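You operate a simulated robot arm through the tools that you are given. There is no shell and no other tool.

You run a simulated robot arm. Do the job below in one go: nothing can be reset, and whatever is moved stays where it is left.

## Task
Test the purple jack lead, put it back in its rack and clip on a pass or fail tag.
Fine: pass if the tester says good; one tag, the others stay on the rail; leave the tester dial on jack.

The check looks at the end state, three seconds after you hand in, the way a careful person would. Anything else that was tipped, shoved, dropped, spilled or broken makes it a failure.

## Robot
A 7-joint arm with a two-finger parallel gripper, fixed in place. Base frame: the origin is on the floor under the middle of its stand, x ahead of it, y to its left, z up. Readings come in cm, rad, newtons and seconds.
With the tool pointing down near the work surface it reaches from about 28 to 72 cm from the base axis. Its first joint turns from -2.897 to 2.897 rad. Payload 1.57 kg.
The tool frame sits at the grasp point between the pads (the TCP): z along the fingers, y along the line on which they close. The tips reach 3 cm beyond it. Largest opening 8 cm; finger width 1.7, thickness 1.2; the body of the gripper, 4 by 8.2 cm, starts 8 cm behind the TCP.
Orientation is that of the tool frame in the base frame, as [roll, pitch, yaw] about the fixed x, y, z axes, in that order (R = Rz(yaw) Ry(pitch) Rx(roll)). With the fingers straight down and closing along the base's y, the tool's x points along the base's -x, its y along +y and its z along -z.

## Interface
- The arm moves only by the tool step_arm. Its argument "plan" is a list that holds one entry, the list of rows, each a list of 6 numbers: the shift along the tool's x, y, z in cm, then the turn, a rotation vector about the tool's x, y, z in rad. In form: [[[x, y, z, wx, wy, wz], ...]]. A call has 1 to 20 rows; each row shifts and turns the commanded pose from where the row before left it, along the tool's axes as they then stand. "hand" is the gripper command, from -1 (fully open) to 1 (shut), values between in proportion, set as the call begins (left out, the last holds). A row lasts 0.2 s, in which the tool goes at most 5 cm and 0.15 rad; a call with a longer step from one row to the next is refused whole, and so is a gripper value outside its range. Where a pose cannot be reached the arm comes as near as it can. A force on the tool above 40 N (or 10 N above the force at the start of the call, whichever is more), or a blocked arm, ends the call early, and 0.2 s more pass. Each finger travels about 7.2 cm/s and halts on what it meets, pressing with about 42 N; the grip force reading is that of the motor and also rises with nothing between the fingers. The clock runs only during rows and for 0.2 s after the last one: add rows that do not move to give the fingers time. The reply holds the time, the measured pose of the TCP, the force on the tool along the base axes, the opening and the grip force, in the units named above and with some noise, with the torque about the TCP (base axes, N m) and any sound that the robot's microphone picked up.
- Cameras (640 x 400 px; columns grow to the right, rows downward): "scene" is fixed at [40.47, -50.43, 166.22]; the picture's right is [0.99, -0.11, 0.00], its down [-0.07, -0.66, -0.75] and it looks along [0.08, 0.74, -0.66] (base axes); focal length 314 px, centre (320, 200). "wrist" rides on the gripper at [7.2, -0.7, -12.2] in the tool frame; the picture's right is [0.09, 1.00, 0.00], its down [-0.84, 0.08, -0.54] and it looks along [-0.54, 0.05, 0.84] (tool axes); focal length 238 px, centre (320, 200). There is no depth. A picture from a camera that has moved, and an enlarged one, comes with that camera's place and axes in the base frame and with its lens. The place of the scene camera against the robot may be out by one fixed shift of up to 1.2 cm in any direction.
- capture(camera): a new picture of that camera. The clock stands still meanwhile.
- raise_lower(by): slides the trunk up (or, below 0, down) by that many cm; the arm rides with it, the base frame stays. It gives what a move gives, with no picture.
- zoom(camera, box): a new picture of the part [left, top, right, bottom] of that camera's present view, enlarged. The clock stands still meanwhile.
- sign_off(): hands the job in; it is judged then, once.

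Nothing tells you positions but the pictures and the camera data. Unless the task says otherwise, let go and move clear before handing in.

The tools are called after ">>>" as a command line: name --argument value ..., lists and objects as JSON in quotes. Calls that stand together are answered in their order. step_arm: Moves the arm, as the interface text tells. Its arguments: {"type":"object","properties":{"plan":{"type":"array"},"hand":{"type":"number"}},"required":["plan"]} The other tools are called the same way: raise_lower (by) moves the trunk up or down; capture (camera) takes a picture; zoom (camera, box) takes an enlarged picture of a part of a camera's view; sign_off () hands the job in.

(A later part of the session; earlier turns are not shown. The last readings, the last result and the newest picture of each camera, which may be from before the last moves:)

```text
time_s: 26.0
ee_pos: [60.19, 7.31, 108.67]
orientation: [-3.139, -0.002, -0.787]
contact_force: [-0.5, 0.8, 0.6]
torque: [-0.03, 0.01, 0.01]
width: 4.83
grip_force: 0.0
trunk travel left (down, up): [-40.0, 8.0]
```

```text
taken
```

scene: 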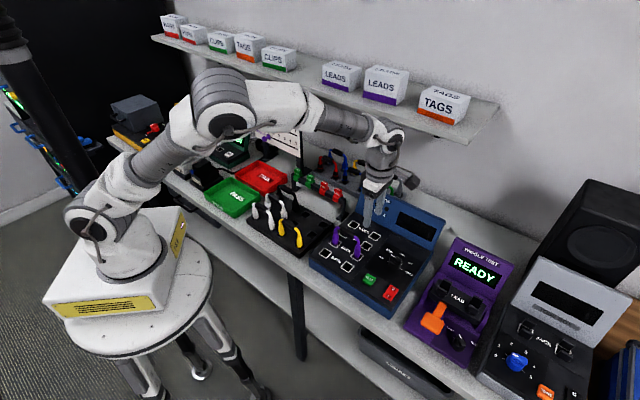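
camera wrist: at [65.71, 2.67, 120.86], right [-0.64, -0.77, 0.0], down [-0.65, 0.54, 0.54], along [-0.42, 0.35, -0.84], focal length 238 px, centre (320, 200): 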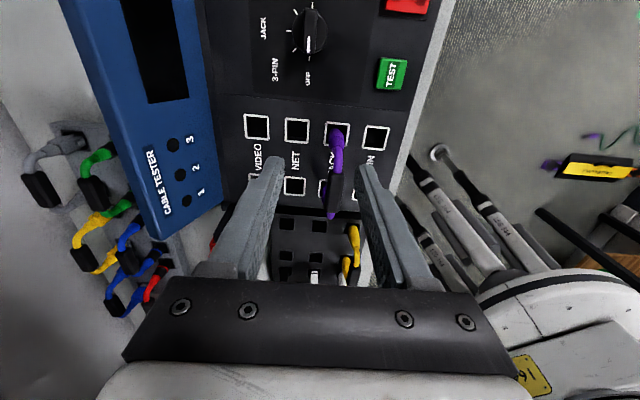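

The flip worked. The dial is about 8.5 cm further right and 1.9 cm back, so I'll move over it and lower a little.

>>> step_arm --plan '[[[2.8, -0.65, 1, 0, 0, 0], [2.8, -0.65, 1, 0, 0, 0], [2.9, -0.63, 1, 0, 0, 0], [0, 0, 3, 0, 0, 0], [0, 0, 0, 0, 0, 0], [0, 0, 0, 0, 0, 0]]]'

>>> capture --camera "wrist"

>>> zoom --camera "scene" --box '[350, 190, 450, 290]'

```text
time_s: 27.4
ee_pos: [67.62, 2.46, 102.65]
orientation: [-3.14, -0.001, -0.789]
contact_force: [-0.9, 0.0, 0.0]
torque: [0.02, -0.04, 0.0]
width: 4.8
grip_force: 0.1
trunk travel left (down, up): [-40.0, 8.0]
```

```text
taken
camera wrist: at [73.08, -2.06, 114.81], right [-0.64, -0.77, 0.0], down [-0.65, 0.54, 0.54], along [-0.41, 0.35, -0.84], focal length 238 px, centre (320, 200)
```

wrist: 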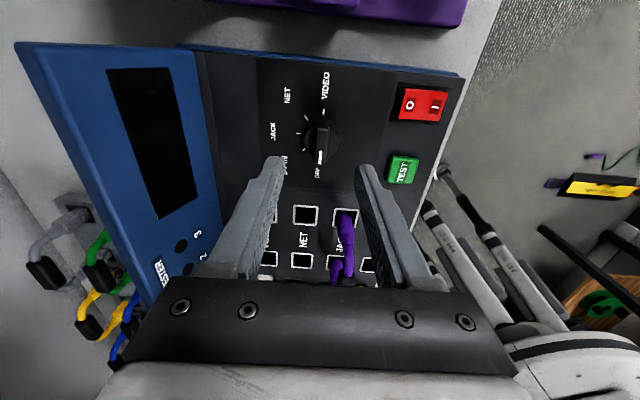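

```text
4.00 times, centred on (400, 240) of scene
camera zoom: at [40.47, -50.43, 166.22], right [0.99, -0.11, 0.0], down [-0.07, -0.66, -0.75], along [0.08, 0.74, -0.66], focal length 1257 px, centre (0, 40)
```

zoom: 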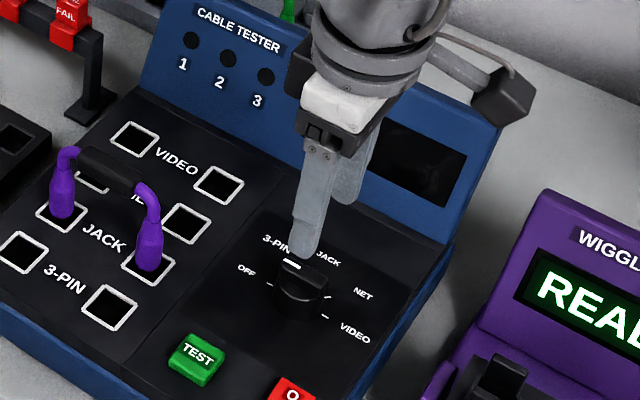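

>>> zoom --camera "wrist" --box '[260, 70, 400, 210]'

>>> zoom --camera "scene" --box '[400, 230, 440, 280]'

```text
2.86 times, centred on (330, 140) of wrist
camera zoom: at [73.08, -2.06, 114.81], right [-0.64, -0.77, 0.0], down [-0.65, 0.54, 0.54], along [-0.41, 0.35, -0.84], focal length 681 px, centre (291, 371)
```

zoom: 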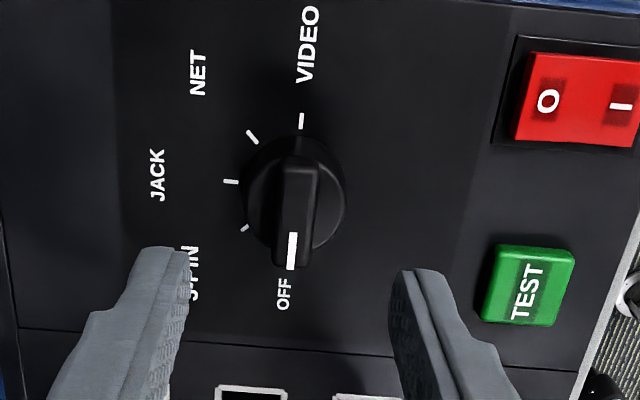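

```text
8.00 times, centred on (420, 255) of scene
camera zoom: at [40.47, -50.43, 166.22], right [0.99, -0.11, 0.0], down [-0.07, -0.66, -0.75], along [0.08, 0.74, -0.66], focal length 2513 px, centre (-480, -240)
```

zoom: 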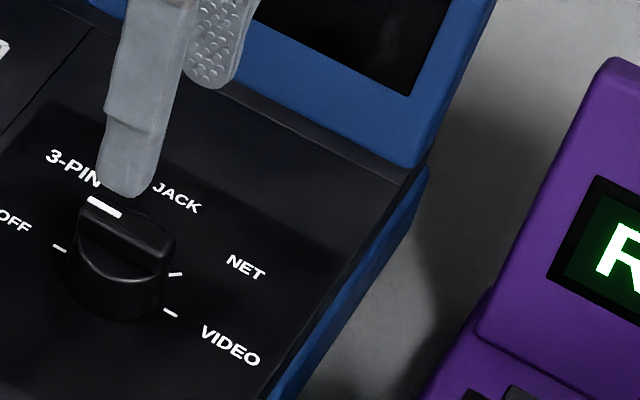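

The dial axis is about 0.45 cm toward tool -x from the TCP, and its ridge top is near z≈93.8. I'll correct this and come down so the fingertips straddle the ridge.

>>> step_arm --plan '[[[-0.45, 0.05, 2, 0, 0, 0], [0, 0, 2, 0, 0, 0], [0, 0, 1.2, 0, 0, 0], [0, 0, 0, 0, 0, 0], [0, 0, 0, 0, 0, 0]]]'

>>> zoom --camera "wrist" --box '[250, 90, 390, 230]'

>>> zoom --camera "scene" --box '[400, 230, 440, 280]'

```text
time_s: 28.6
ee_pos: [67.39, 2.7, 97.52]
orientation: [-3.14, 0.0, -0.788]
contact_force: [-0.2, 0.0, -0.2]
torque: [0.01, 0.01, 0.04]
width: 4.8
grip_force: 0.0
trunk travel left (down, up): [-40.0, 8.0]
```

```text
2.86 times, centred on (320, 160) of wrist
camera zoom: at [72.75, -1.81, 109.63], right [-0.64, -0.77, 0.0], down [-0.65, 0.54, 0.54], along [-0.41, 0.35, -0.84], focal length 681 px, centre (320, 314)
```

zoom: 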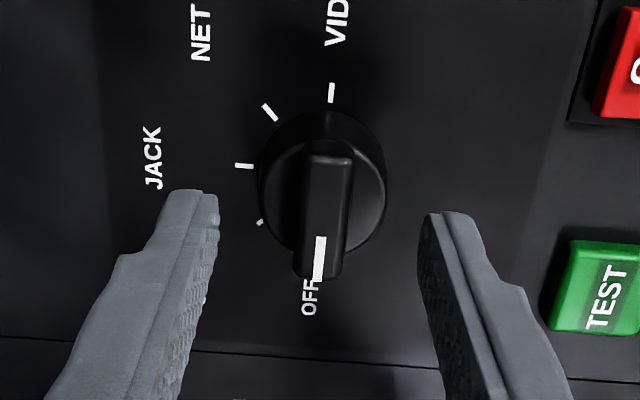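

```text
8.00 times, centred on (420, 255) of scene
camera zoom: at [40.47, -50.43, 166.22], right [0.99, -0.11, 0.0], down [-0.07, -0.66, -0.75], along [0.08, 0.74, -0.66], focal length 2513 px, centre (-480, -240)
```

zoom: 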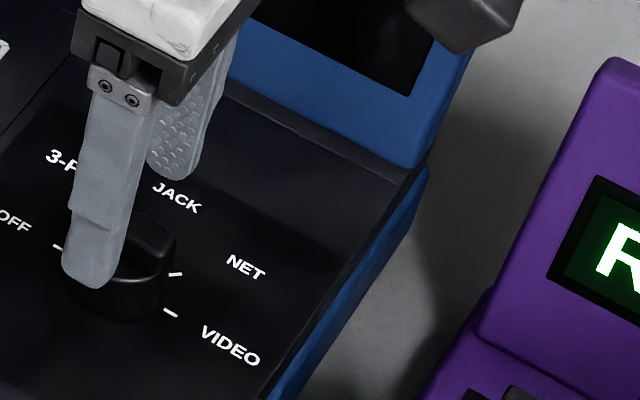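

The dial is centred under the tool to within about 0.1 cm. I'll go down another 1.6 cm and close on the ridge.

>>> step_arm --plan '[[[0, 0, 0.6, 0, 0, 0], [0, 0, 0.5, 0, 0, 0], [0, 0, 0.5, 0, 0, 0], [0, 0, 0, 0, 0, 0]]]'

>>> step_arm --plan '[[[0, 0, 0, 0, 0, 0], [0, 0, 0, 0, 0, 0], [0, 0, 0, 0, 0, 0], [0, 0, 0, 0, 0, 0]]]' --hand 1

>>> zoom --camera "wrist" --box '[250, 90, 390, 230]'

>>> zoom --camera "scene" --box '[400, 230, 440, 280]'

```text
time_s: 29.6
ee_pos: [67.24, 2.69, 95.93]
orientation: [-3.141, 0.001, -0.788]
contact_force: [0.9, -0.2, 0.1]
torque: [-0.01, 0.02, -0.04]
width: 4.79
grip_force: 0.0
trunk travel left (down, up): [-40.0, 8.0]
```

```text
time_s: 30.6
ee_pos: [67.26, 2.78, 95.95]
orientation: [-3.14, -0.001, -0.788]
contact_force: [-2.2, -1.4, -0.6]
torque: [-0.12, 0.09, 0.03]
width: 3.34
grip_force: 41.8
trunk travel left (down, up): [-40.0, 8.0]
```

```text
2.86 times, centred on (320, 160) of wrist
camera zoom: at [72.66, -1.8, 107.99], right [-0.64, -0.77, 0.0], down [-0.65, 0.54, 0.54], along [-0.42, 0.35, -0.84], focal length 681 px, centre (320, 314)
```

zoom: 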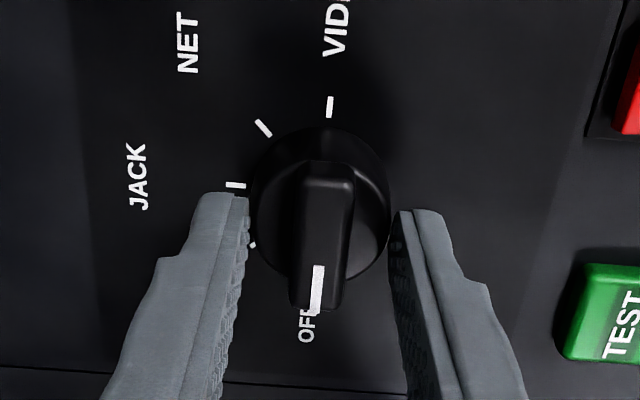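

```text
8.00 times, centred on (420, 255) of scene
camera zoom: at [40.47, -50.43, 166.22], right [0.99, -0.11, 0.0], down [-0.07, -0.66, -0.75], along [0.08, 0.74, -0.66], focal length 2513 px, centre (-480, -240)
```

zoom: 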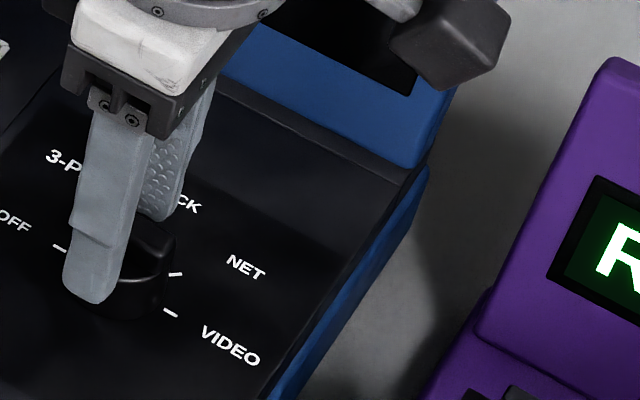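

The fingers closed at 3.34 cm, so they hold the knob's round body. I'll try a small clockwise turn and see whether the mark follows.

>>> step_arm --plan '[[[0, 0, 0, 0, 0, 0.1], [0, 0, 0, 0, 0, 0.1], [0, 0, 0, 0, 0, 0.1], [0, 0, 0, 0, 0, 0]]]'

>>> zoom --camera "wrist" --box '[250, 90, 390, 230]'

```text
time_s: 31.6
ee_pos: [67.2, 2.85, 95.92]
orientation: [-3.142, 0.001, -1.087]
contact_force: [-7.2, -2.5, -4.1]
torque: [-0.38, 0.08, -0.04]
width: 3.33
grip_force: 41.2
trunk travel left (down, up): [-40.0, 8.0]
```

```text
2.86 times, centred on (320, 160) of wrist
camera zoom: at [71.1, -3.21, 107.99], right [-0.84, -0.54, 0.0], down [-0.46, 0.7, 0.54], along [-0.29, 0.46, -0.84], focal length 681 px, centre (320, 314)
```

zoom: 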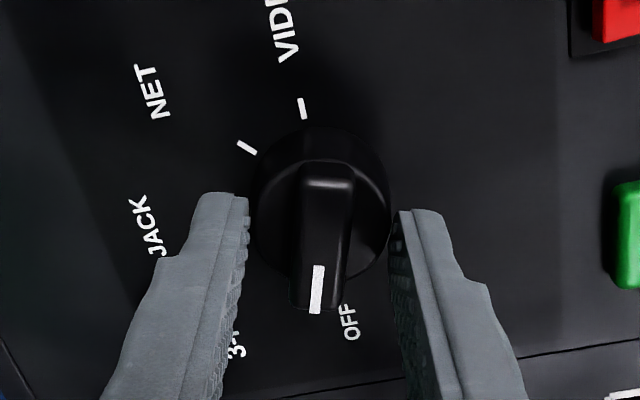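

The knob follows the gripper. I'll continue the clockwise turn to a total of 90°.

>>> step_arm --plan '[[[0, 0, 0, 0, 0, 0.13], [0, 0, 0, 0, 0, 0.13], [0, 0, 0, 0, 0, 0.13], [0, 0, 0, 0, 0, 0.13], [0, 0, 0, 0, 0, 0.13], [0, 0, 0, 0, 0, 0.13], [0, 0, 0, 0, 0, 0.13], [0, 0, 0, 0, 0, 0.13], [0, 0, 0, 0, 0, 0.13], [0, 0, 0, 0, 0, 0.1], [0, 0, 0, 0, 0, 0]]]'

>>> zoom --camera "wrist" --box '[250, 90, 390, 230]'

>>> zoom --camera "scene" --box '[380, 220, 450, 290]'

```text
time_s: 34.0
ee_pos: [67.39, 2.83, 95.84]
orientation: [-3.141, 0.003, -2.359]
contact_force: [4.0, -5.0, -7.3]
torque: [-0.31, -0.02, 0.01]
width: 3.34
grip_force: 41.2
trunk travel left (down, up): [-40.0, 8.0]
```

```text
2.86 times, centred on (320, 160) of wrist
camera zoom: at [62.67, -2.73, 107.98], right [-0.77, 0.64, 0.0], down [0.54, 0.64, 0.54], along [0.35, 0.42, -0.84], focal length 681 px, centre (320, 314)
```

zoom: 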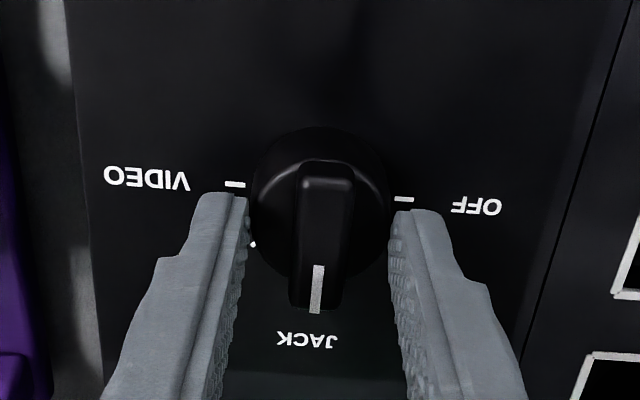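

```text
5.71 times, centred on (415, 255) of scene
camera zoom: at [40.47, -50.43, 166.22], right [0.99, -0.11, 0.0], down [-0.07, -0.66, -0.75], along [0.08, 0.74, -0.66], focal length 1795 px, centre (-223, -114)
```

zoom: 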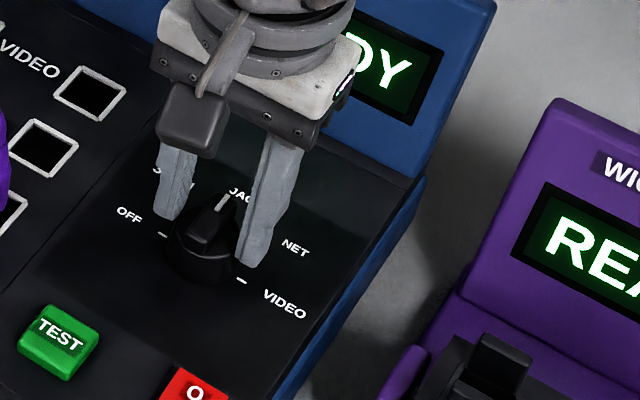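

The mark points to JACK and the tester screen now shows READY, so it was already powered. I'll release the knob and rise.

>>> step_arm --plan '[[[0, 0, 0, 0, 0, 0], [0, 0, 0, 0, 0, 0], [0, 0, 0, 0, 0, 0]]]' --hand -0.2

>>> step_arm --plan '[[[0, 0, -1, 0, 0, 0], [0, 0, -3, 0, 0, 0], [0, 0, -4, 0, 0, 0], [0, 0, 0, 0, 0, 0]]]'

>>> capture --camera "wrist"

>>> zoom --camera "scene" --box '[330, 180, 450, 300]'

```text
time_s: 34.8
ee_pos: [67.34, 2.89, 95.8]
orientation: [3.141, 0.003, -2.358]
contact_force: [-0.1, -0.6, -0.3]
torque: [-0.02, 0.01, -0.03]
width: 4.81
grip_force: 0.1
trunk travel left (down, up): [-40.0, 8.0]
```

```text
time_s: 35.8
ee_pos: [67.22, 2.67, 104.02]
orientation: [3.14, 0.004, -2.358]
contact_force: [-0.3, 0.5, 0.8]
torque: [-0.03, -0.01, 0.01]
width: 4.8
grip_force: 0.0
trunk travel left (down, up): [-40.0, 8.0]
```

```text
taken
camera wrist: at [62.55, -2.77, 116.16], right [-0.77, 0.64, 0.0], down [0.54, 0.65, 0.54], along [0.35, 0.42, -0.84], focal length 238 px, centre (320, 200)
```

wrist: 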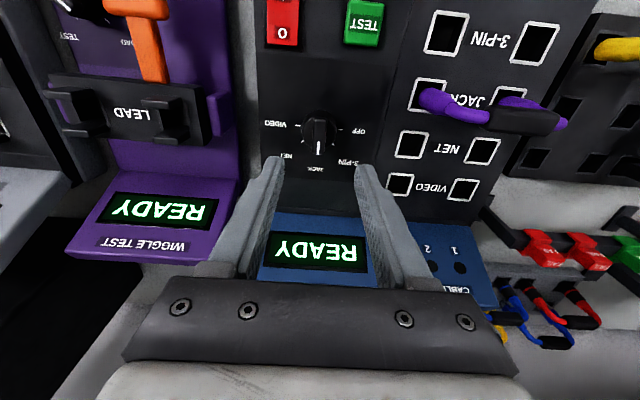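

```text
3.33 times, centred on (390, 240) of scene
camera zoom: at [40.47, -50.43, 166.22], right [0.99, -0.11, 0.0], down [-0.07, -0.66, -0.75], along [0.08, 0.74, -0.66], focal length 1047 px, centre (87, 67)
```

zoom: 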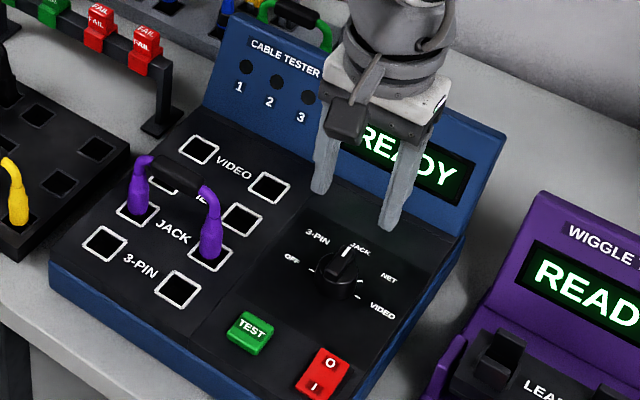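

The dial is on JACK and the screen says READY. I'll close the fingers and move over the green TEST button, about 9 cm forward and 2.6 cm left.

>>> step_arm --plan '[[[3, 0.9, 0, 0, 0, 0], [3, 0.9, 0, 0, 0, 0], [2.9, 0.8, 0, 0, 0, 0], [0, 0, 1.5, 0, 0, 0], [0, 0, 0, 0, 0, 0]]]' --hand 1

>>> capture --camera "wrist"

>>> zoom --camera "scene" --box '[330, 210, 430, 310]'

```text
time_s: 37.0
ee_pos: [59.37, -1.55, 102.49]
orientation: [3.141, 0.001, -2.356]
contact_force: [-0.4, 0.0, -0.5]
torque: [0.02, 0.01, 0.0]
width: 0.0
grip_force: 21.8
trunk travel left (down, up): [-40.0, 8.0]
```

```text
taken
camera wrist: at [54.65, -7.04, 114.57], right [-0.77, 0.64, 0.0], down [0.54, 0.65, 0.54], along [0.35, 0.42, -0.84], focal length 238 px, centre (320, 200)
```

wrist: 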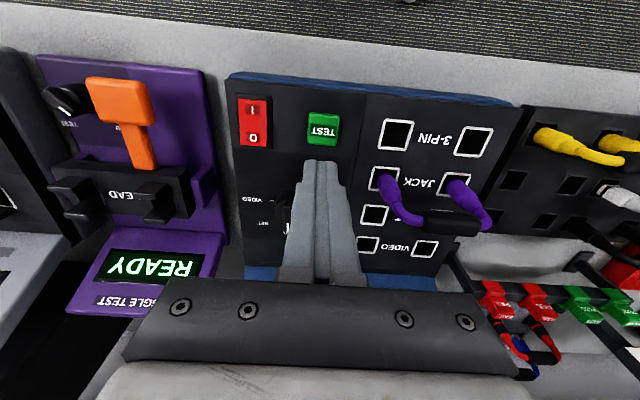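

```text
4.00 times, centred on (380, 260) of scene
camera zoom: at [40.47, -50.43, 166.22], right [0.99, -0.11, 0.0], down [-0.07, -0.66, -0.75], along [0.08, 0.74, -0.66], focal length 1257 px, centre (80, -40)
```

zoom: 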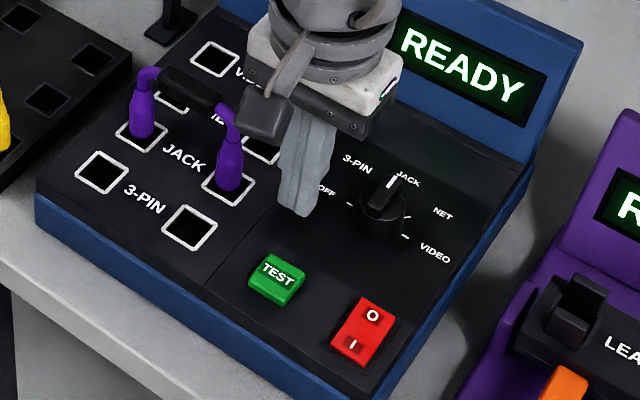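

The TEST button is close, slightly forward and left of the fingertips. I'll correct this, come down 4.5 cm, and verify before pressing.

>>> step_arm --plan '[[[0.5, 0.3, 2, 0, 0, 0], [0, 0, 2.5, 0, 0, 0], [0, 0, 0, 0, 0, 0], [0, 0, 0, 0, 0, 0]]]'

>>> zoom --camera "wrist" --box '[220, 80, 420, 240]'

>>> zoom --camera "scene" --box '[370, 240, 430, 300]'

```text
time_s: 38.0
ee_pos: [58.62, -1.71, 98.03]
orientation: [3.141, 0.001, -2.356]
contact_force: [-0.5, -0.4, 0.0]
torque: [-0.03, -0.01, 0.03]
width: 0.01
grip_force: 20.8
trunk travel left (down, up): [-40.0, 8.0]
```

```text
2.50 times, centred on (320, 160) of wrist
camera zoom: at [53.9, -7.23, 110.15], right [-0.77, 0.64, 0.0], down [0.54, 0.65, 0.54], along [0.35, 0.42, -0.84], focal length 596 px, centre (320, 300)
```

zoom: 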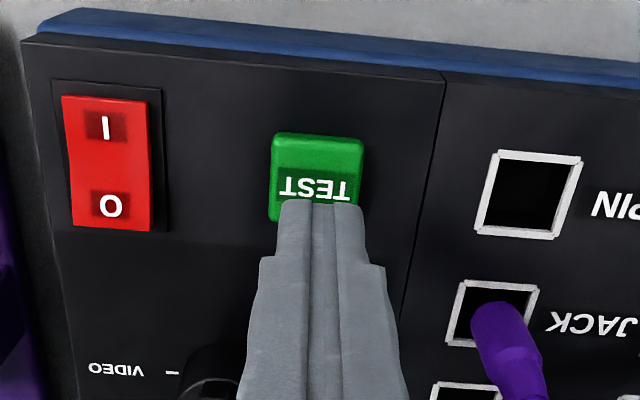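

```text
6.67 times, centred on (400, 270) of scene
camera zoom: at [40.47, -50.43, 166.22], right [0.99, -0.11, 0.0], down [-0.07, -0.66, -0.75], along [0.08, 0.74, -0.66], focal length 2094 px, centre (-213, -267)
```

zoom: 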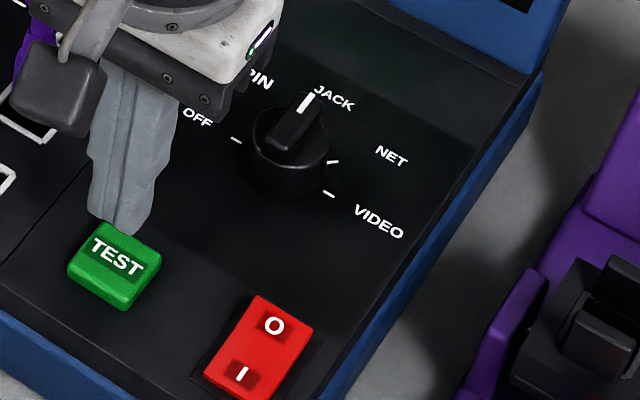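

The fingertips are now right above TEST. I'll come down to contact and press with small steps.

>>> step_arm --plan '[[[0, 0, 1, 0, 0, 0], [0, 0, 1, 0, 0, 0], [0, 0, 0.5, 0, 0, 0], [0, 0, 0.2, 0, 0, 0], [0, 0, 0.2, 0, 0, 0], [0, 0, 0, 0, 0, 0]]]'

>>> zoom --camera "scene" --box '[360, 190, 450, 310]'

```text
time_s: 39.4
ee_pos: [58.57, -1.68, 95.02]
orientation: [-3.142, 0.003, -2.356]
contact_force: [-0.8, 0.4, -0.7]
torque: [0.0, -0.02, 0.02]
width: 0.0
grip_force: 21.1
trunk travel left (down, up): [-40.0, 8.0]
```

```text
3.33 times, centred on (405, 250) of scene
camera zoom: at [40.47, -50.43, 166.22], right [0.99, -0.11, 0.0], down [-0.07, -0.66, -0.75], along [0.08, 0.74, -0.66], focal length 1047 px, centre (37, 33)
```

zoom: 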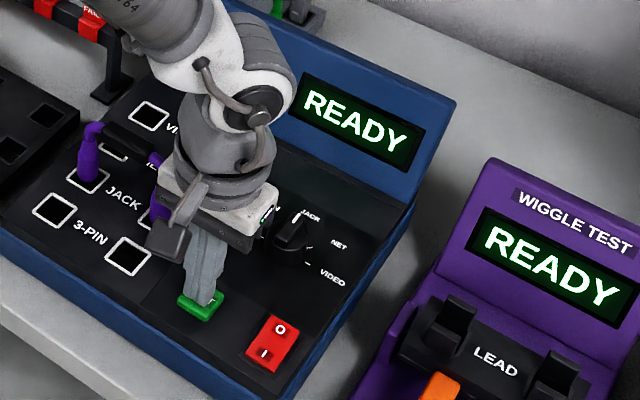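

There is no contact yet, so I'll keep going down in small steps.

>>> step_arm --plan '[[[0, 0, 0.15, 0, 0, 0], [0, 0, 0.15, 0, 0, 0], [0, 0, 0.15, 0, 0, 0], [0, 0, 0.15, 0, 0, 0]]]'

>>> zoom --camera "scene" --box '[360, 190, 450, 310]'

```text
time_s: 40.4
ee_pos: [58.58, -1.75, 94.44]
orientation: [-3.141, 0.002, -2.356]
contact_force: [-1.4, 0.4, 6.2]
torque: [-0.01, 0.06, 0.02]
width: 0.0
grip_force: 21.4
trunk travel left (down, up): [-40.0, 8.0]
heard: click
```

```text
3.33 times, centred on (405, 250) of scene
camera zoom: at [40.47, -50.43, 166.22], right [0.99, -0.11, 0.0], down [-0.07, -0.66, -0.75], along [0.08, 0.74, -0.66], focal length 1047 px, centre (37, 33)
```

zoom: 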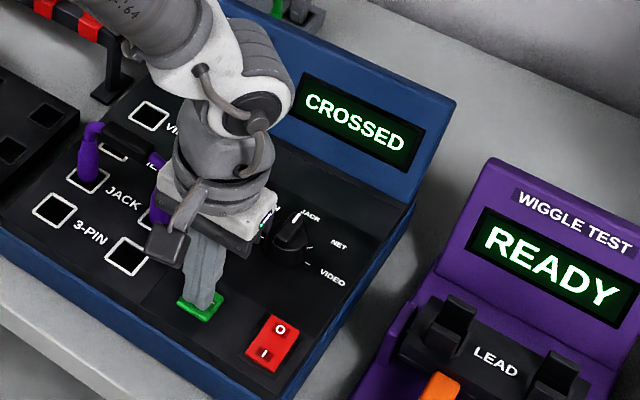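

A click sounded and the screen reads CROSSED, so the lead is not good. I'll lift off the button and confirm the reading once it settles.

>>> step_arm --plan '[[[0, 0, -0.5, 0, 0, 0], [0, 0, -2, 0, 0, 0], [0, 0, -3, 0, 0, 0], [0, 0, -3, 0, 0, 0], [0, 0, -1.5, 0, 0, 0], [0, 0, 0, 0, 0, 0], [0, 0, 0, 0, 0, 0]]]' --hand -0.2

>>> zoom --camera "scene" --box '[330, 170, 450, 310]'

>>> capture --camera "wrist"

```text
time_s: 42.0
ee_pos: [58.62, -1.6, 104.59]
orientation: [-3.141, 0.003, -2.356]
contact_force: [0.6, -0.2, -0.2]
torque: [-0.02, 0.0, -0.01]
width: 4.8
grip_force: 0.1
trunk travel left (down, up): [-40.0, 8.0]
```

```text
2.86 times, centred on (390, 240) of scene
camera zoom: at [40.47, -50.43, 166.22], right [0.99, -0.11, 0.0], down [-0.07, -0.66, -0.75], along [0.08, 0.74, -0.66], focal length 898 px, centre (120, 86)
```

zoom: 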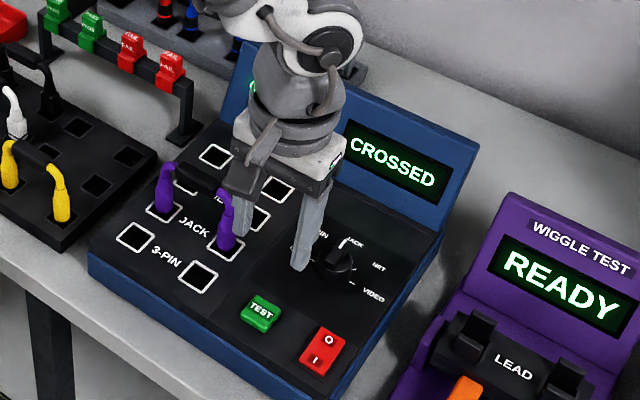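

```text
taken
camera wrist: at [53.92, -7.16, 116.65], right [-0.77, 0.64, 0.0], down [0.54, 0.65, 0.54], along [0.35, 0.42, -0.84], focal length 238 px, centre (320, 200)
```

wrist: 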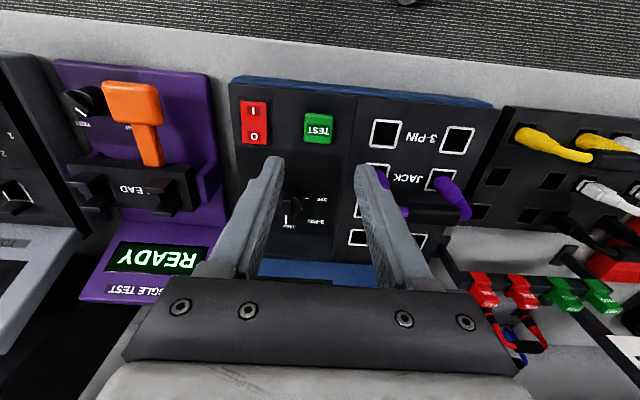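

The tester still reads CROSSED, so the lead fails. I'll turn the tool back so the fingers close across the lead handle, and return above the lead.

>>> step_arm --plan '[[[0, 0, -0.5, 0, 0, 0.15], [0, 0, 0, 0, 0, 0.15], [0, 0, 0, 0, 0, 0.15], [0, 0, 0, 0, 0, 0.15], [0, 0, 0, 0, 0, 0.15], [0, 0, 0, 0, 0, 0.15], [0, 0, 0, 0, 0, 0.15], [0, 0, 0, 0, 0, 0.15], [0, 0, 0, 0, 0, 0.15], [0, 0, 0, 0, 0, 0.15], [0, 0, 0, 0, 0, 0.0708], [2.75, 1.37, 0, 0, 0, 0], [2.75, 1.37, 0, 0, 0, 0], [2.75, 1.37, 0, 0, 0, 0], [2.75, 1.37, 0, 0, 0, 0], [0, 0, 0, 0, 0, 0], [0, 0, 0, 0, 0, 0]]]'

>>> capture --camera "wrist"

>>> zoom --camera "scene" --box '[310, 180, 390, 260]'

```text
time_s: 45.6
ee_pos: [54.53, 9.74, 104.92]
orientation: [3.139, 0.0, 2.356]
contact_force: [-0.2, -0.8, 0.3]
torque: [-0.02, 0.03, 0.0]
width: 4.8
grip_force: 0.0
trunk travel left (down, up): [-40.0, 8.0]
```

```text
taken
camera wrist: at [48.87, 14.42, 117.03], right [0.64, 0.77, 0.0], down [0.65, -0.54, 0.54], along [0.42, -0.35, -0.84], focal length 238 px, centre (320, 200)
```

wrist: 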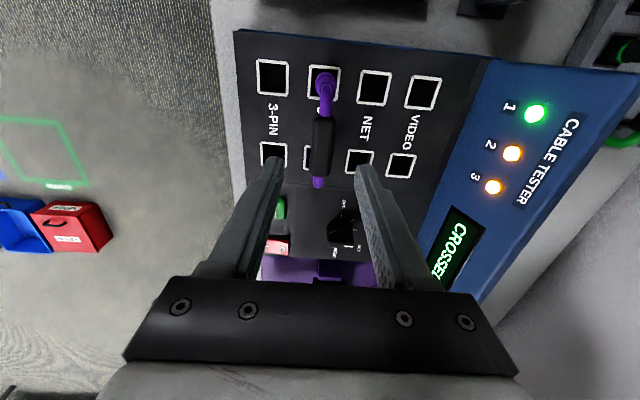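

```text
5.00 times, centred on (350, 220) of scene
camera zoom: at [40.47, -50.43, 166.22], right [0.99, -0.11, 0.0], down [-0.07, -0.66, -0.75], along [0.08, 0.74, -0.66], focal length 1571 px, centre (170, 100)
```

zoom: 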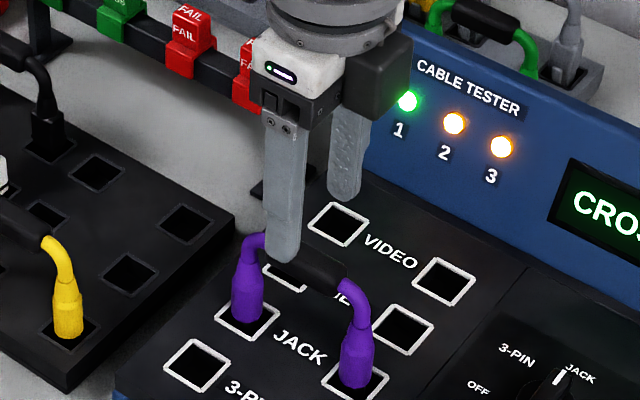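

Lamp 1 is green and lamps 2 and 3 are orange, which matches CROSSED. The handle is right under the open fingers, so I'll descend and grip it at the same height as before.

>>> step_arm --plan '[[[0.13, 0.12, 2, 0, 0, 0], [0, 0, 2, 0, 0, 0], [0, 0, 2, 0, 0, 0], [0, 0, 1.1, 0, 0, 0], [0, 0, 0, 0, 0, 0]]]'

>>> zoom --camera "wrist" --box '[220, 60, 420, 260]'

>>> zoom --camera "scene" --box '[320, 200, 380, 260]'

```text
time_s: 46.8
ee_pos: [54.77, 9.93, 97.74]
orientation: [3.137, -0.002, 2.357]
contact_force: [-0.8, 0.4, 0.4]
torque: [0.03, 0.0, -0.03]
width: 4.79
grip_force: 0.0
trunk travel left (down, up): [-40.0, 8.0]
```

```text
2.00 times, centred on (320, 160) of wrist
camera zoom: at [49.1, 14.62, 109.91], right [0.64, 0.77, 0.0], down [0.65, -0.54, 0.54], along [0.42, -0.34, -0.84], focal length 477 px, centre (320, 280)
```

zoom: 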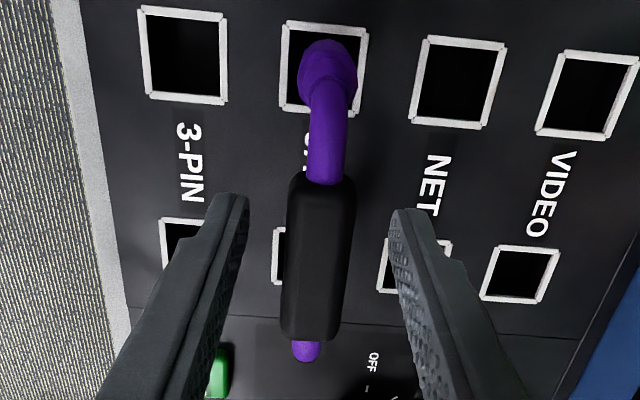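

```text
6.67 times, centred on (350, 230) of scene
camera zoom: at [40.47, -50.43, 166.22], right [0.99, -0.11, 0.0], down [-0.07, -0.66, -0.75], along [0.08, 0.74, -0.66], focal length 2094 px, centre (120, 0)
```

zoom: 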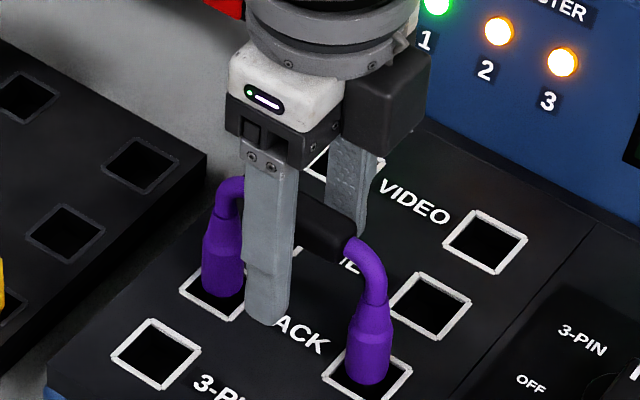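

The view matches the one at release, so I'll nudge 0.15 cm and close the gripper.

>>> step_arm --plan '[[[0.15, 0, 0, 0, 0, 0], [0, 0, 0, 0, 0, 0]]]'

>>> step_arm --plan '[[[0, 0, 0, 0, 0, 0], [0, 0, 0, 0, 0, 0], [0, 0, 0, 0, 0, 0], [0, 0, 0, 0, 0, 0]]]' --hand 1

>>> step_arm --plan '[[[0, 0, -0.5, 0, 0, 0], [0, 0, -0.7, 0, 0, 0], [0, 0, -0.8, 0, 0, 0], [0, 0, -1, 0, 0, 0], [0, 0, -1.5, 0, 0, 0], [0, 0, -2, 0, 0, 0], [0, 0, 0, 0, 0, 0]]]'

>>> zoom --camera "scene" --box '[310, 180, 390, 260]'

>>> capture --camera "wrist"

```text
time_s: 47.4
ee_pos: [54.68, 10.09, 97.87]
orientation: [3.141, 0.0, 2.357]
contact_force: [-0.2, 0.5, 0.1]
torque: [0.01, -0.02, -0.01]
width: 4.77
grip_force: 0.1
trunk travel left (down, up): [-40.0, 8.0]
```

```text
time_s: 48.4
ee_pos: [54.56, 10.11, 97.87]
orientation: [3.139, -0.001, 2.356]
contact_force: [-0.6, 0.0, 0.4]
torque: [-0.06, 0.09, 0.02]
width: 1.73
grip_force: 31.6
trunk travel left (down, up): [-40.0, 8.0]
```

```text
time_s: 50.0
ee_pos: [54.65, 10.2, 104.3]
orientation: [3.139, -0.001, 2.355]
contact_force: [0.2, 0.7, -0.8]
torque: [-0.01, 0.02, 0.01]
width: 1.76
grip_force: 32.0
trunk travel left (down, up): [-40.0, 8.0]
```

```text
5.00 times, centred on (350, 220) of scene
camera zoom: at [40.47, -50.43, 166.22], right [0.99, -0.11, 0.0], down [-0.07, -0.66, -0.75], along [0.08, 0.74, -0.66], focal length 1571 px, centre (170, 100)
```

zoom: 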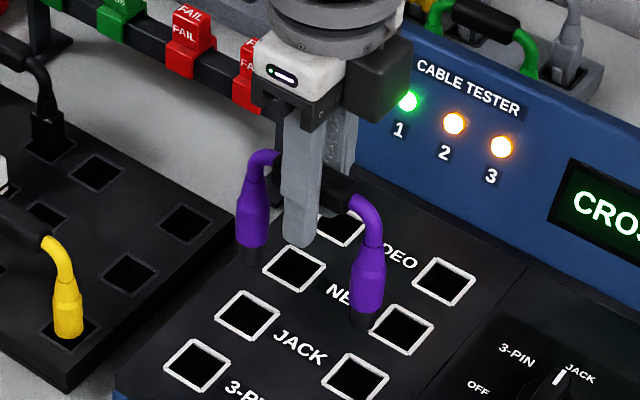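

```text
taken
camera wrist: at [49.03, 14.88, 116.44], right [0.64, 0.77, 0.0], down [0.65, -0.54, 0.54], along [0.42, -0.35, -0.84], focal length 238 px, centre (320, 200)
```

wrist: 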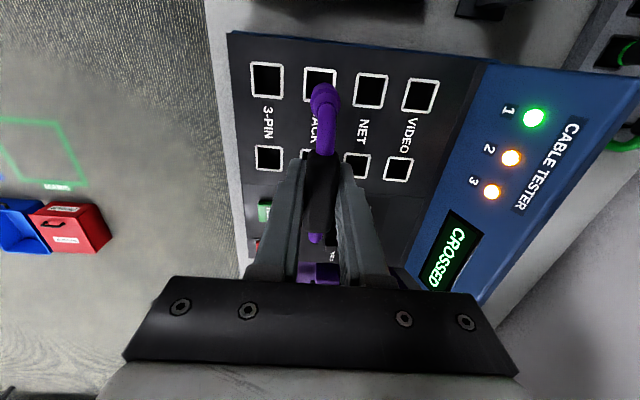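

The lead is out again and held the same way. I'll carry it back over its rack holes and check alignment.

>>> step_arm --plan '[[[3, 1.04, 0, 0, 0, 0], [3, 1.04, 0, 0, 0, 0], [3, 1.04, 0, 0, 0, 0], [3, 1.04, 0, 0, 0, 0], [3, 1.04, 0, 0, 0, 0], [2.78, 1.05, 0, 0, 0, 0], [0, 0, 0, 0, 0, 0], [0, 0, 0, 0, 0, 0]]]'

>>> zoom --camera "wrist" --box '[240, 20, 440, 220]'

>>> zoom --camera "scene" --box '[290, 170, 350, 230]'

```text
time_s: 51.8
ee_pos: [46.47, 27.35, 104.24]
orientation: [3.138, 0.0, 2.357]
contact_force: [0.2, -0.9, -1.3]
torque: [-0.01, -0.02, 0.01]
width: 1.76
grip_force: 31.8
trunk travel left (down, up): [-40.0, 8.0]
```

```text
2.00 times, centred on (340, 120) of wrist
camera zoom: at [40.91, 31.93, 116.39], right [0.64, 0.77, 0.0], down [0.65, -0.54, 0.54], along [0.42, -0.35, -0.84], focal length 477 px, centre (280, 360)
```

zoom: 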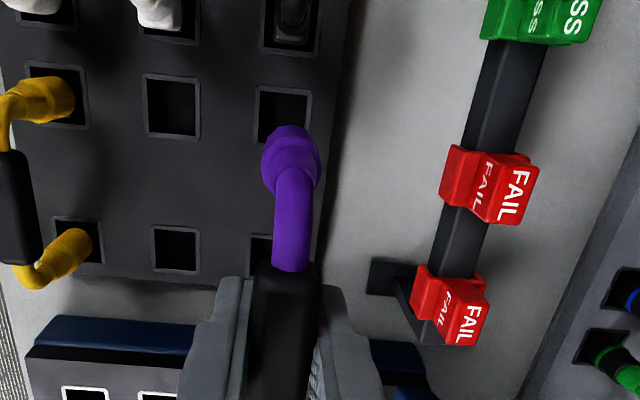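

```text
6.67 times, centred on (320, 200) of scene
camera zoom: at [40.47, -50.43, 166.22], right [0.99, -0.11, 0.0], down [-0.07, -0.66, -0.75], along [0.08, 0.74, -0.66], focal length 2094 px, centre (320, 200)
```

zoom: 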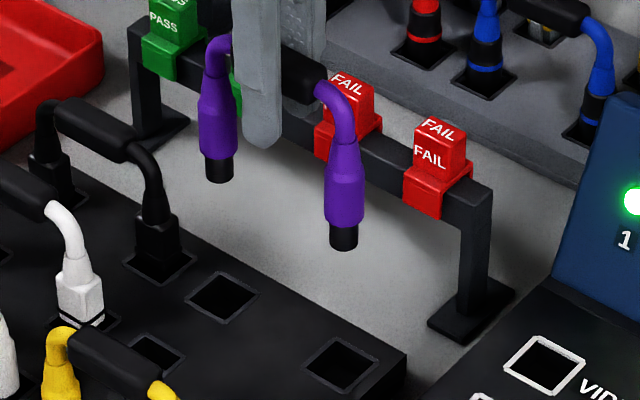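

The plugs hang over their original two holes. I'll descend 7 cm and check the alignment just above the rack.

>>> step_arm --plan '[[[0, 0, 2, 0, 0, 0], [0, 0, 2, 0, 0, 0], [0, 0, 2, 0, 0, 0], [0, 0, 1, 0, 0, 0], [0, 0, 0, 0, 0, 0], [0, 0, 0, 0, 0, 0]]]'

>>> zoom --camera "wrist" --box '[240, 20, 440, 220]'

>>> zoom --camera "scene" --box '[290, 180, 350, 240]'

```text
time_s: 53.2
ee_pos: [46.43, 27.11, 97.18]
orientation: [3.14, -0.001, 2.356]
contact_force: [0.6, 0.2, -0.3]
torque: [0.0, 0.01, 0.02]
width: 1.73
grip_force: 32.9
trunk travel left (down, up): [-40.0, 8.0]
```

```text
2.00 times, centred on (340, 120) of wrist
camera zoom: at [40.77, 31.72, 109.36], right [0.64, 0.77, 0.0], down [0.65, -0.54, 0.54], along [0.42, -0.34, -0.84], focal length 477 px, centre (280, 360)
```

zoom: 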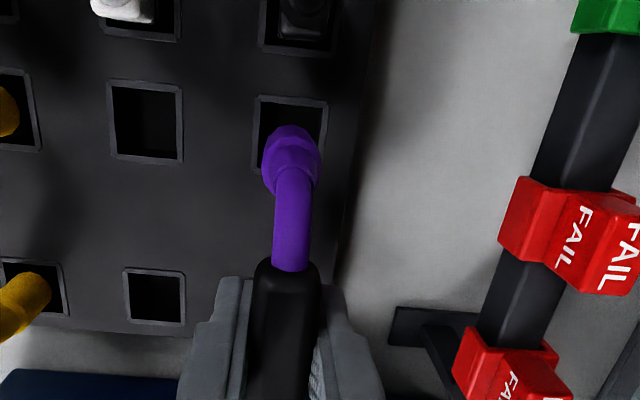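

```text
6.67 times, centred on (320, 210) of scene
camera zoom: at [40.47, -50.43, 166.22], right [0.99, -0.11, 0.0], down [-0.07, -0.66, -0.75], along [0.08, 0.74, -0.66], focal length 2094 px, centre (320, 133)
```

zoom: 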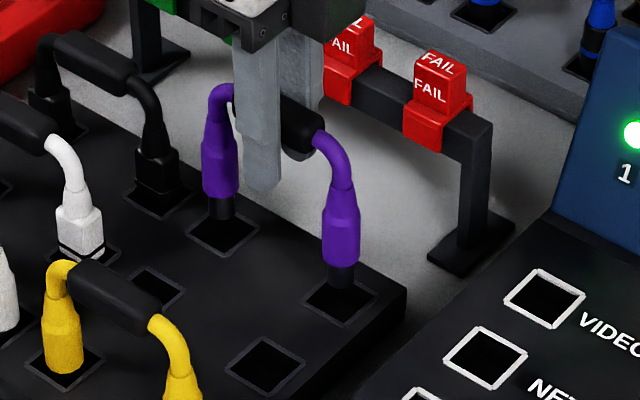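

The plugs line up with their holes, so I'll lower them in with small steps.

>>> step_arm --plan '[[[0, 0, 0.5, 0, 0, 0], [0, 0, 0.5, 0, 0, 0], [0, 0, 0.5, 0, 0, 0], [0, 0, 0.5, 0, 0, 0], [0, 0, 0.4, 0, 0, 0], [0, 0, 0.3, 0, 0, 0], [0, 0, 0.15, 0, 0, 0], [0, 0, 0, 0, 0, 0]]]'

>>> zoom --camera "wrist" --box '[240, 20, 440, 220]'

>>> zoom --camera "scene" --box '[290, 180, 350, 240]'

```text
time_s: 55.0
ee_pos: [46.45, 27.21, 94.45]
orientation: [3.139, 0.0, 2.357]
contact_force: [1.1, -0.9, -1.5]
torque: [-0.01, 0.0, 0.02]
width: 1.74
grip_force: 32.1
trunk travel left (down, up): [-40.0, 8.0]
```

```text
2.00 times, centred on (340, 120) of wrist
camera zoom: at [40.78, 31.87, 106.58], right [0.64, 0.77, 0.0], down [0.65, -0.54, 0.54], along [0.42, -0.34, -0.84], focal length 477 px, centre (280, 360)
```

zoom: 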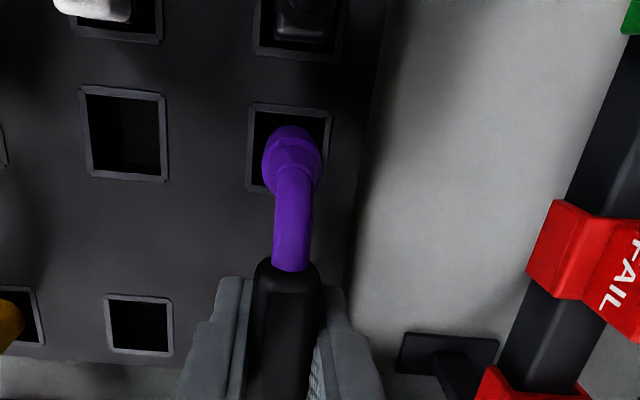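

```text
6.67 times, centred on (320, 210) of scene
camera zoom: at [40.47, -50.43, 166.22], right [0.99, -0.11, 0.0], down [-0.07, -0.66, -0.75], along [0.08, 0.74, -0.66], focal length 2094 px, centre (320, 133)
```

zoom: 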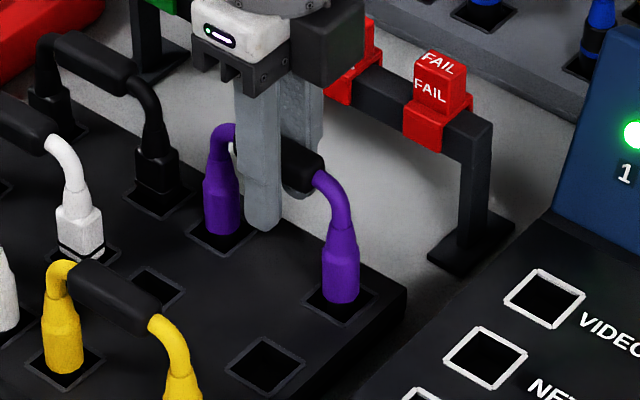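

The plugs are nearly seated. I'll lower the last 0.25 cm gently and release.

>>> step_arm --plan '[[[0, 0, 0.1, 0, 0, 0], [0, 0, 0.1, 0, 0, 0], [0, 0, 0.05, 0, 0, 0], [0, 0, 0, 0, 0, 0]]]'

>>> step_arm --plan '[[[0, 0, 0, 0, 0, 0], [0, 0, 0, 0, 0, 0], [0, 0, 0, 0, 0, 0]]]' --hand -0.2

>>> zoom --camera "scene" --box '[290, 180, 350, 240]'

>>> zoom --camera "wrist" --box '[220, 60, 420, 260]'

```text
time_s: 56.0
ee_pos: [46.4, 27.25, 94.28]
orientation: [3.141, 0.0, 2.356]
contact_force: [-0.3, 0.3, -1.8]
torque: [0.02, -0.04, -0.01]
width: 1.76
grip_force: 32.8
trunk travel left (down, up): [-40.0, 8.0]
```

```text
time_s: 56.8
ee_pos: [46.49, 27.31, 94.29]
orientation: [-3.141, 0.001, 2.356]
contact_force: [0.7, -0.4, -0.4]
torque: [0.01, -0.02, -0.01]
width: 4.79
grip_force: 0.0
trunk travel left (down, up): [-40.0, 8.0]
```

```text
6.67 times, centred on (320, 210) of scene
camera zoom: at [40.47, -50.43, 166.22], right [0.99, -0.11, 0.0], down [-0.07, -0.66, -0.75], along [0.08, 0.74, -0.66], focal length 2094 px, centre (320, 133)
```

zoom: 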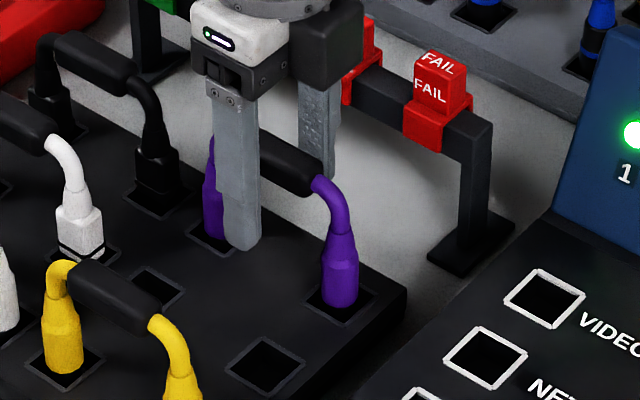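

```text
2.00 times, centred on (320, 160) of wrist
camera zoom: at [40.73, 31.91, 106.35], right [0.64, 0.77, 0.0], down [0.65, -0.54, 0.54], along [0.42, -0.34, -0.84], focal length 477 px, centre (320, 280)
```

zoom: 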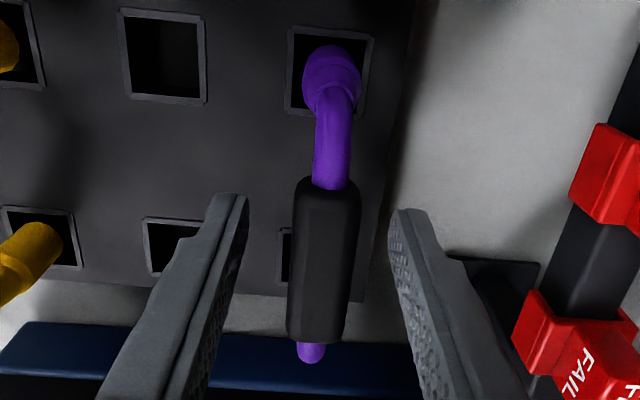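

The lead is back in its rack holes and released. I'll rise and move back toward the tag rail to look at the FAIL tags.

>>> step_arm --plan '[[[0, 0, -2, 0, 0, 0], [0, 0, -4, 0, 0, 0], [0, 0, -4, 0, 0, 0], [0, 2.5, -1, 0, 0, 0], [0, 2.5, 0, 0, 0, 0], [0, 2.5, 0, 0, 0, 0], [0, 0, 0, 0, 0, 0]]]'

>>> capture --camera "wrist"

>>> zoom --camera "scene" --box '[280, 150, 360, 230]'

```text
time_s: 58.4
ee_pos: [51.41, 32.54, 105.3]
orientation: [3.14, 0.0, 2.357]
contact_force: [-1.3, 0.6, -0.4]
torque: [-0.01, -0.01, -0.01]
width: 4.8
grip_force: 0.1
trunk travel left (down, up): [-40.0, 8.0]
```

```text
taken
camera wrist: at [45.95, 37.2, 117.45], right [0.64, 0.77, 0.0], down [0.65, -0.54, 0.54], along [0.42, -0.35, -0.84], focal length 238 px, centre (320, 200)
```

wrist: 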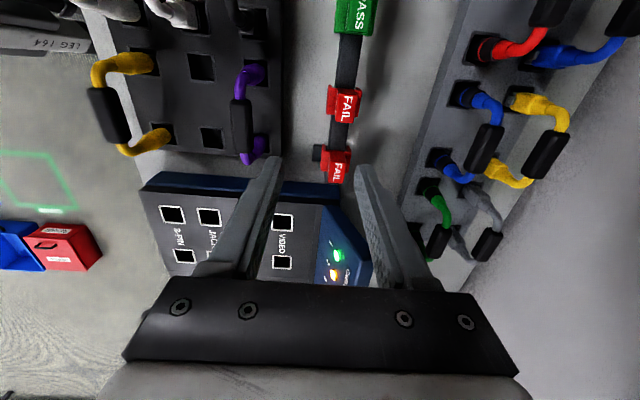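

```text
5.00 times, centred on (320, 190) of scene
camera zoom: at [40.47, -50.43, 166.22], right [0.99, -0.11, 0.0], down [-0.07, -0.66, -0.75], along [0.08, 0.74, -0.66], focal length 1571 px, centre (320, 250)
```

zoom: 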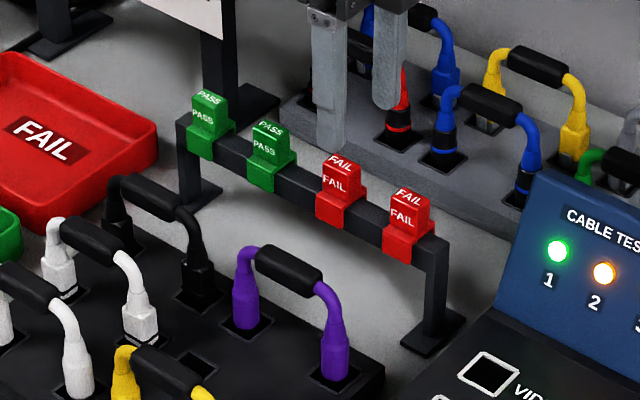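

The lead looks just as it did at the start. I'll zoom on the FAIL tags to work out their shape and position.

>>> zoom --camera "wrist" --box '[280, 70, 400, 190]'

>>> zoom --camera "scene" --box '[310, 165, 350, 205]'

```text
3.33 times, centred on (340, 130) of wrist
camera zoom: at [45.95, 37.2, 117.45], right [0.64, 0.77, 0.0], down [0.65, -0.54, 0.54], along [0.42, -0.35, -0.84], focal length 794 px, centre (253, 433)
```

zoom: 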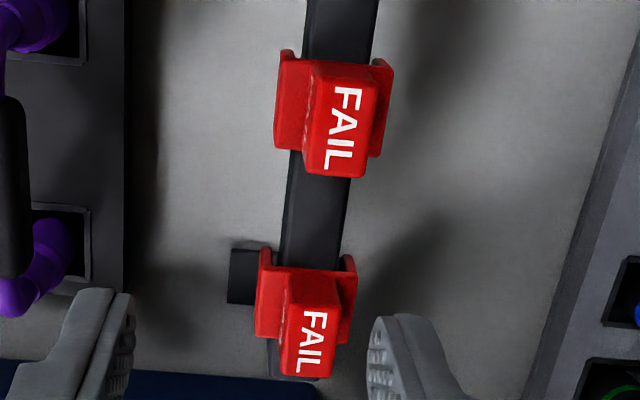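

```text
10.00 times, centred on (330, 185) of scene
camera zoom: at [40.47, -50.43, 166.22], right [0.99, -0.11, 0.0], down [-0.07, -0.66, -0.75], along [0.08, 0.74, -0.66], focal length 3142 px, centre (220, 350)
```

zoom: 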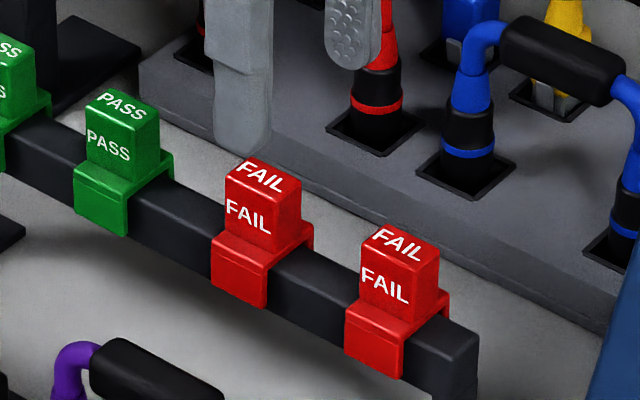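

The tags are U-clips over the rail with a tab block on top. The end FAIL tag's tab is near (54.9, 31.9), with its top at about z≈96.6. I'll move above it and take another look.

>>> step_arm --plan '[[[-1.5, 1, 0, 0, 0, 0], [-1.4, 0.95, 1.5, 0, 0, 0], [0, 0, 1.5, 0, 0, 0], [0, 0, 0, 0, 0, 0]]]'

>>> zoom --camera "wrist" --box '[240, 60, 400, 220]'

>>> zoom --camera "scene" --box '[310, 165, 350, 205]'

```text
time_s: 59.4
ee_pos: [55.11, 31.75, 102.37]
orientation: [-3.141, 0.001, 2.358]
contact_force: [0.2, 0.1, -0.3]
torque: [-0.02, 0.01, -0.03]
width: 4.82
grip_force: 0.1
trunk travel left (down, up): [-40.0, 8.0]
```

```text
2.50 times, centred on (320, 140) of wrist
camera zoom: at [49.51, 36.39, 114.44], right [0.64, 0.77, 0.0], down [0.65, -0.54, 0.54], along [0.42, -0.34, -0.84], focal length 596 px, centre (320, 350)
```

zoom: 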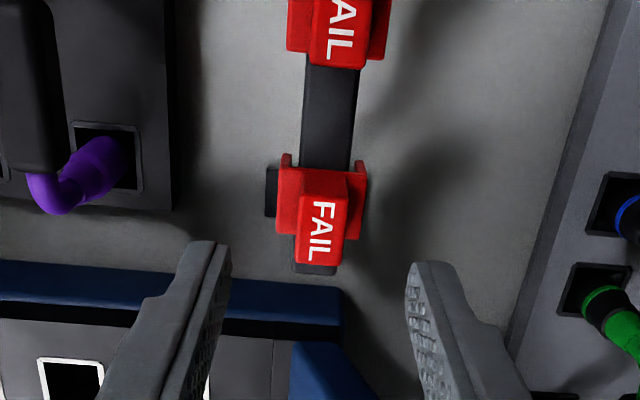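

```text
10.00 times, centred on (330, 185) of scene
camera zoom: at [40.47, -50.43, 166.22], right [0.99, -0.11, 0.0], down [-0.07, -0.66, -0.75], along [0.08, 0.74, -0.66], focal length 3142 px, centre (220, 350)
```

zoom: 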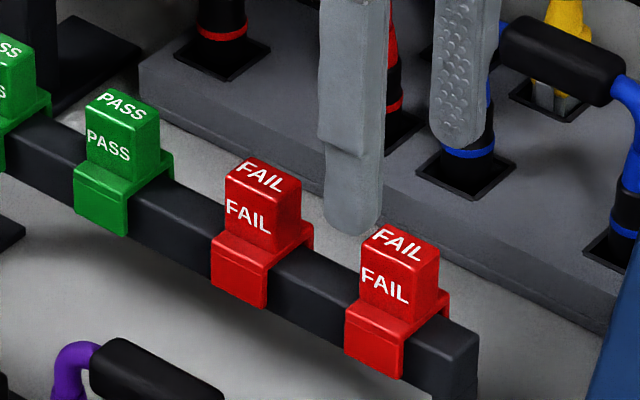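

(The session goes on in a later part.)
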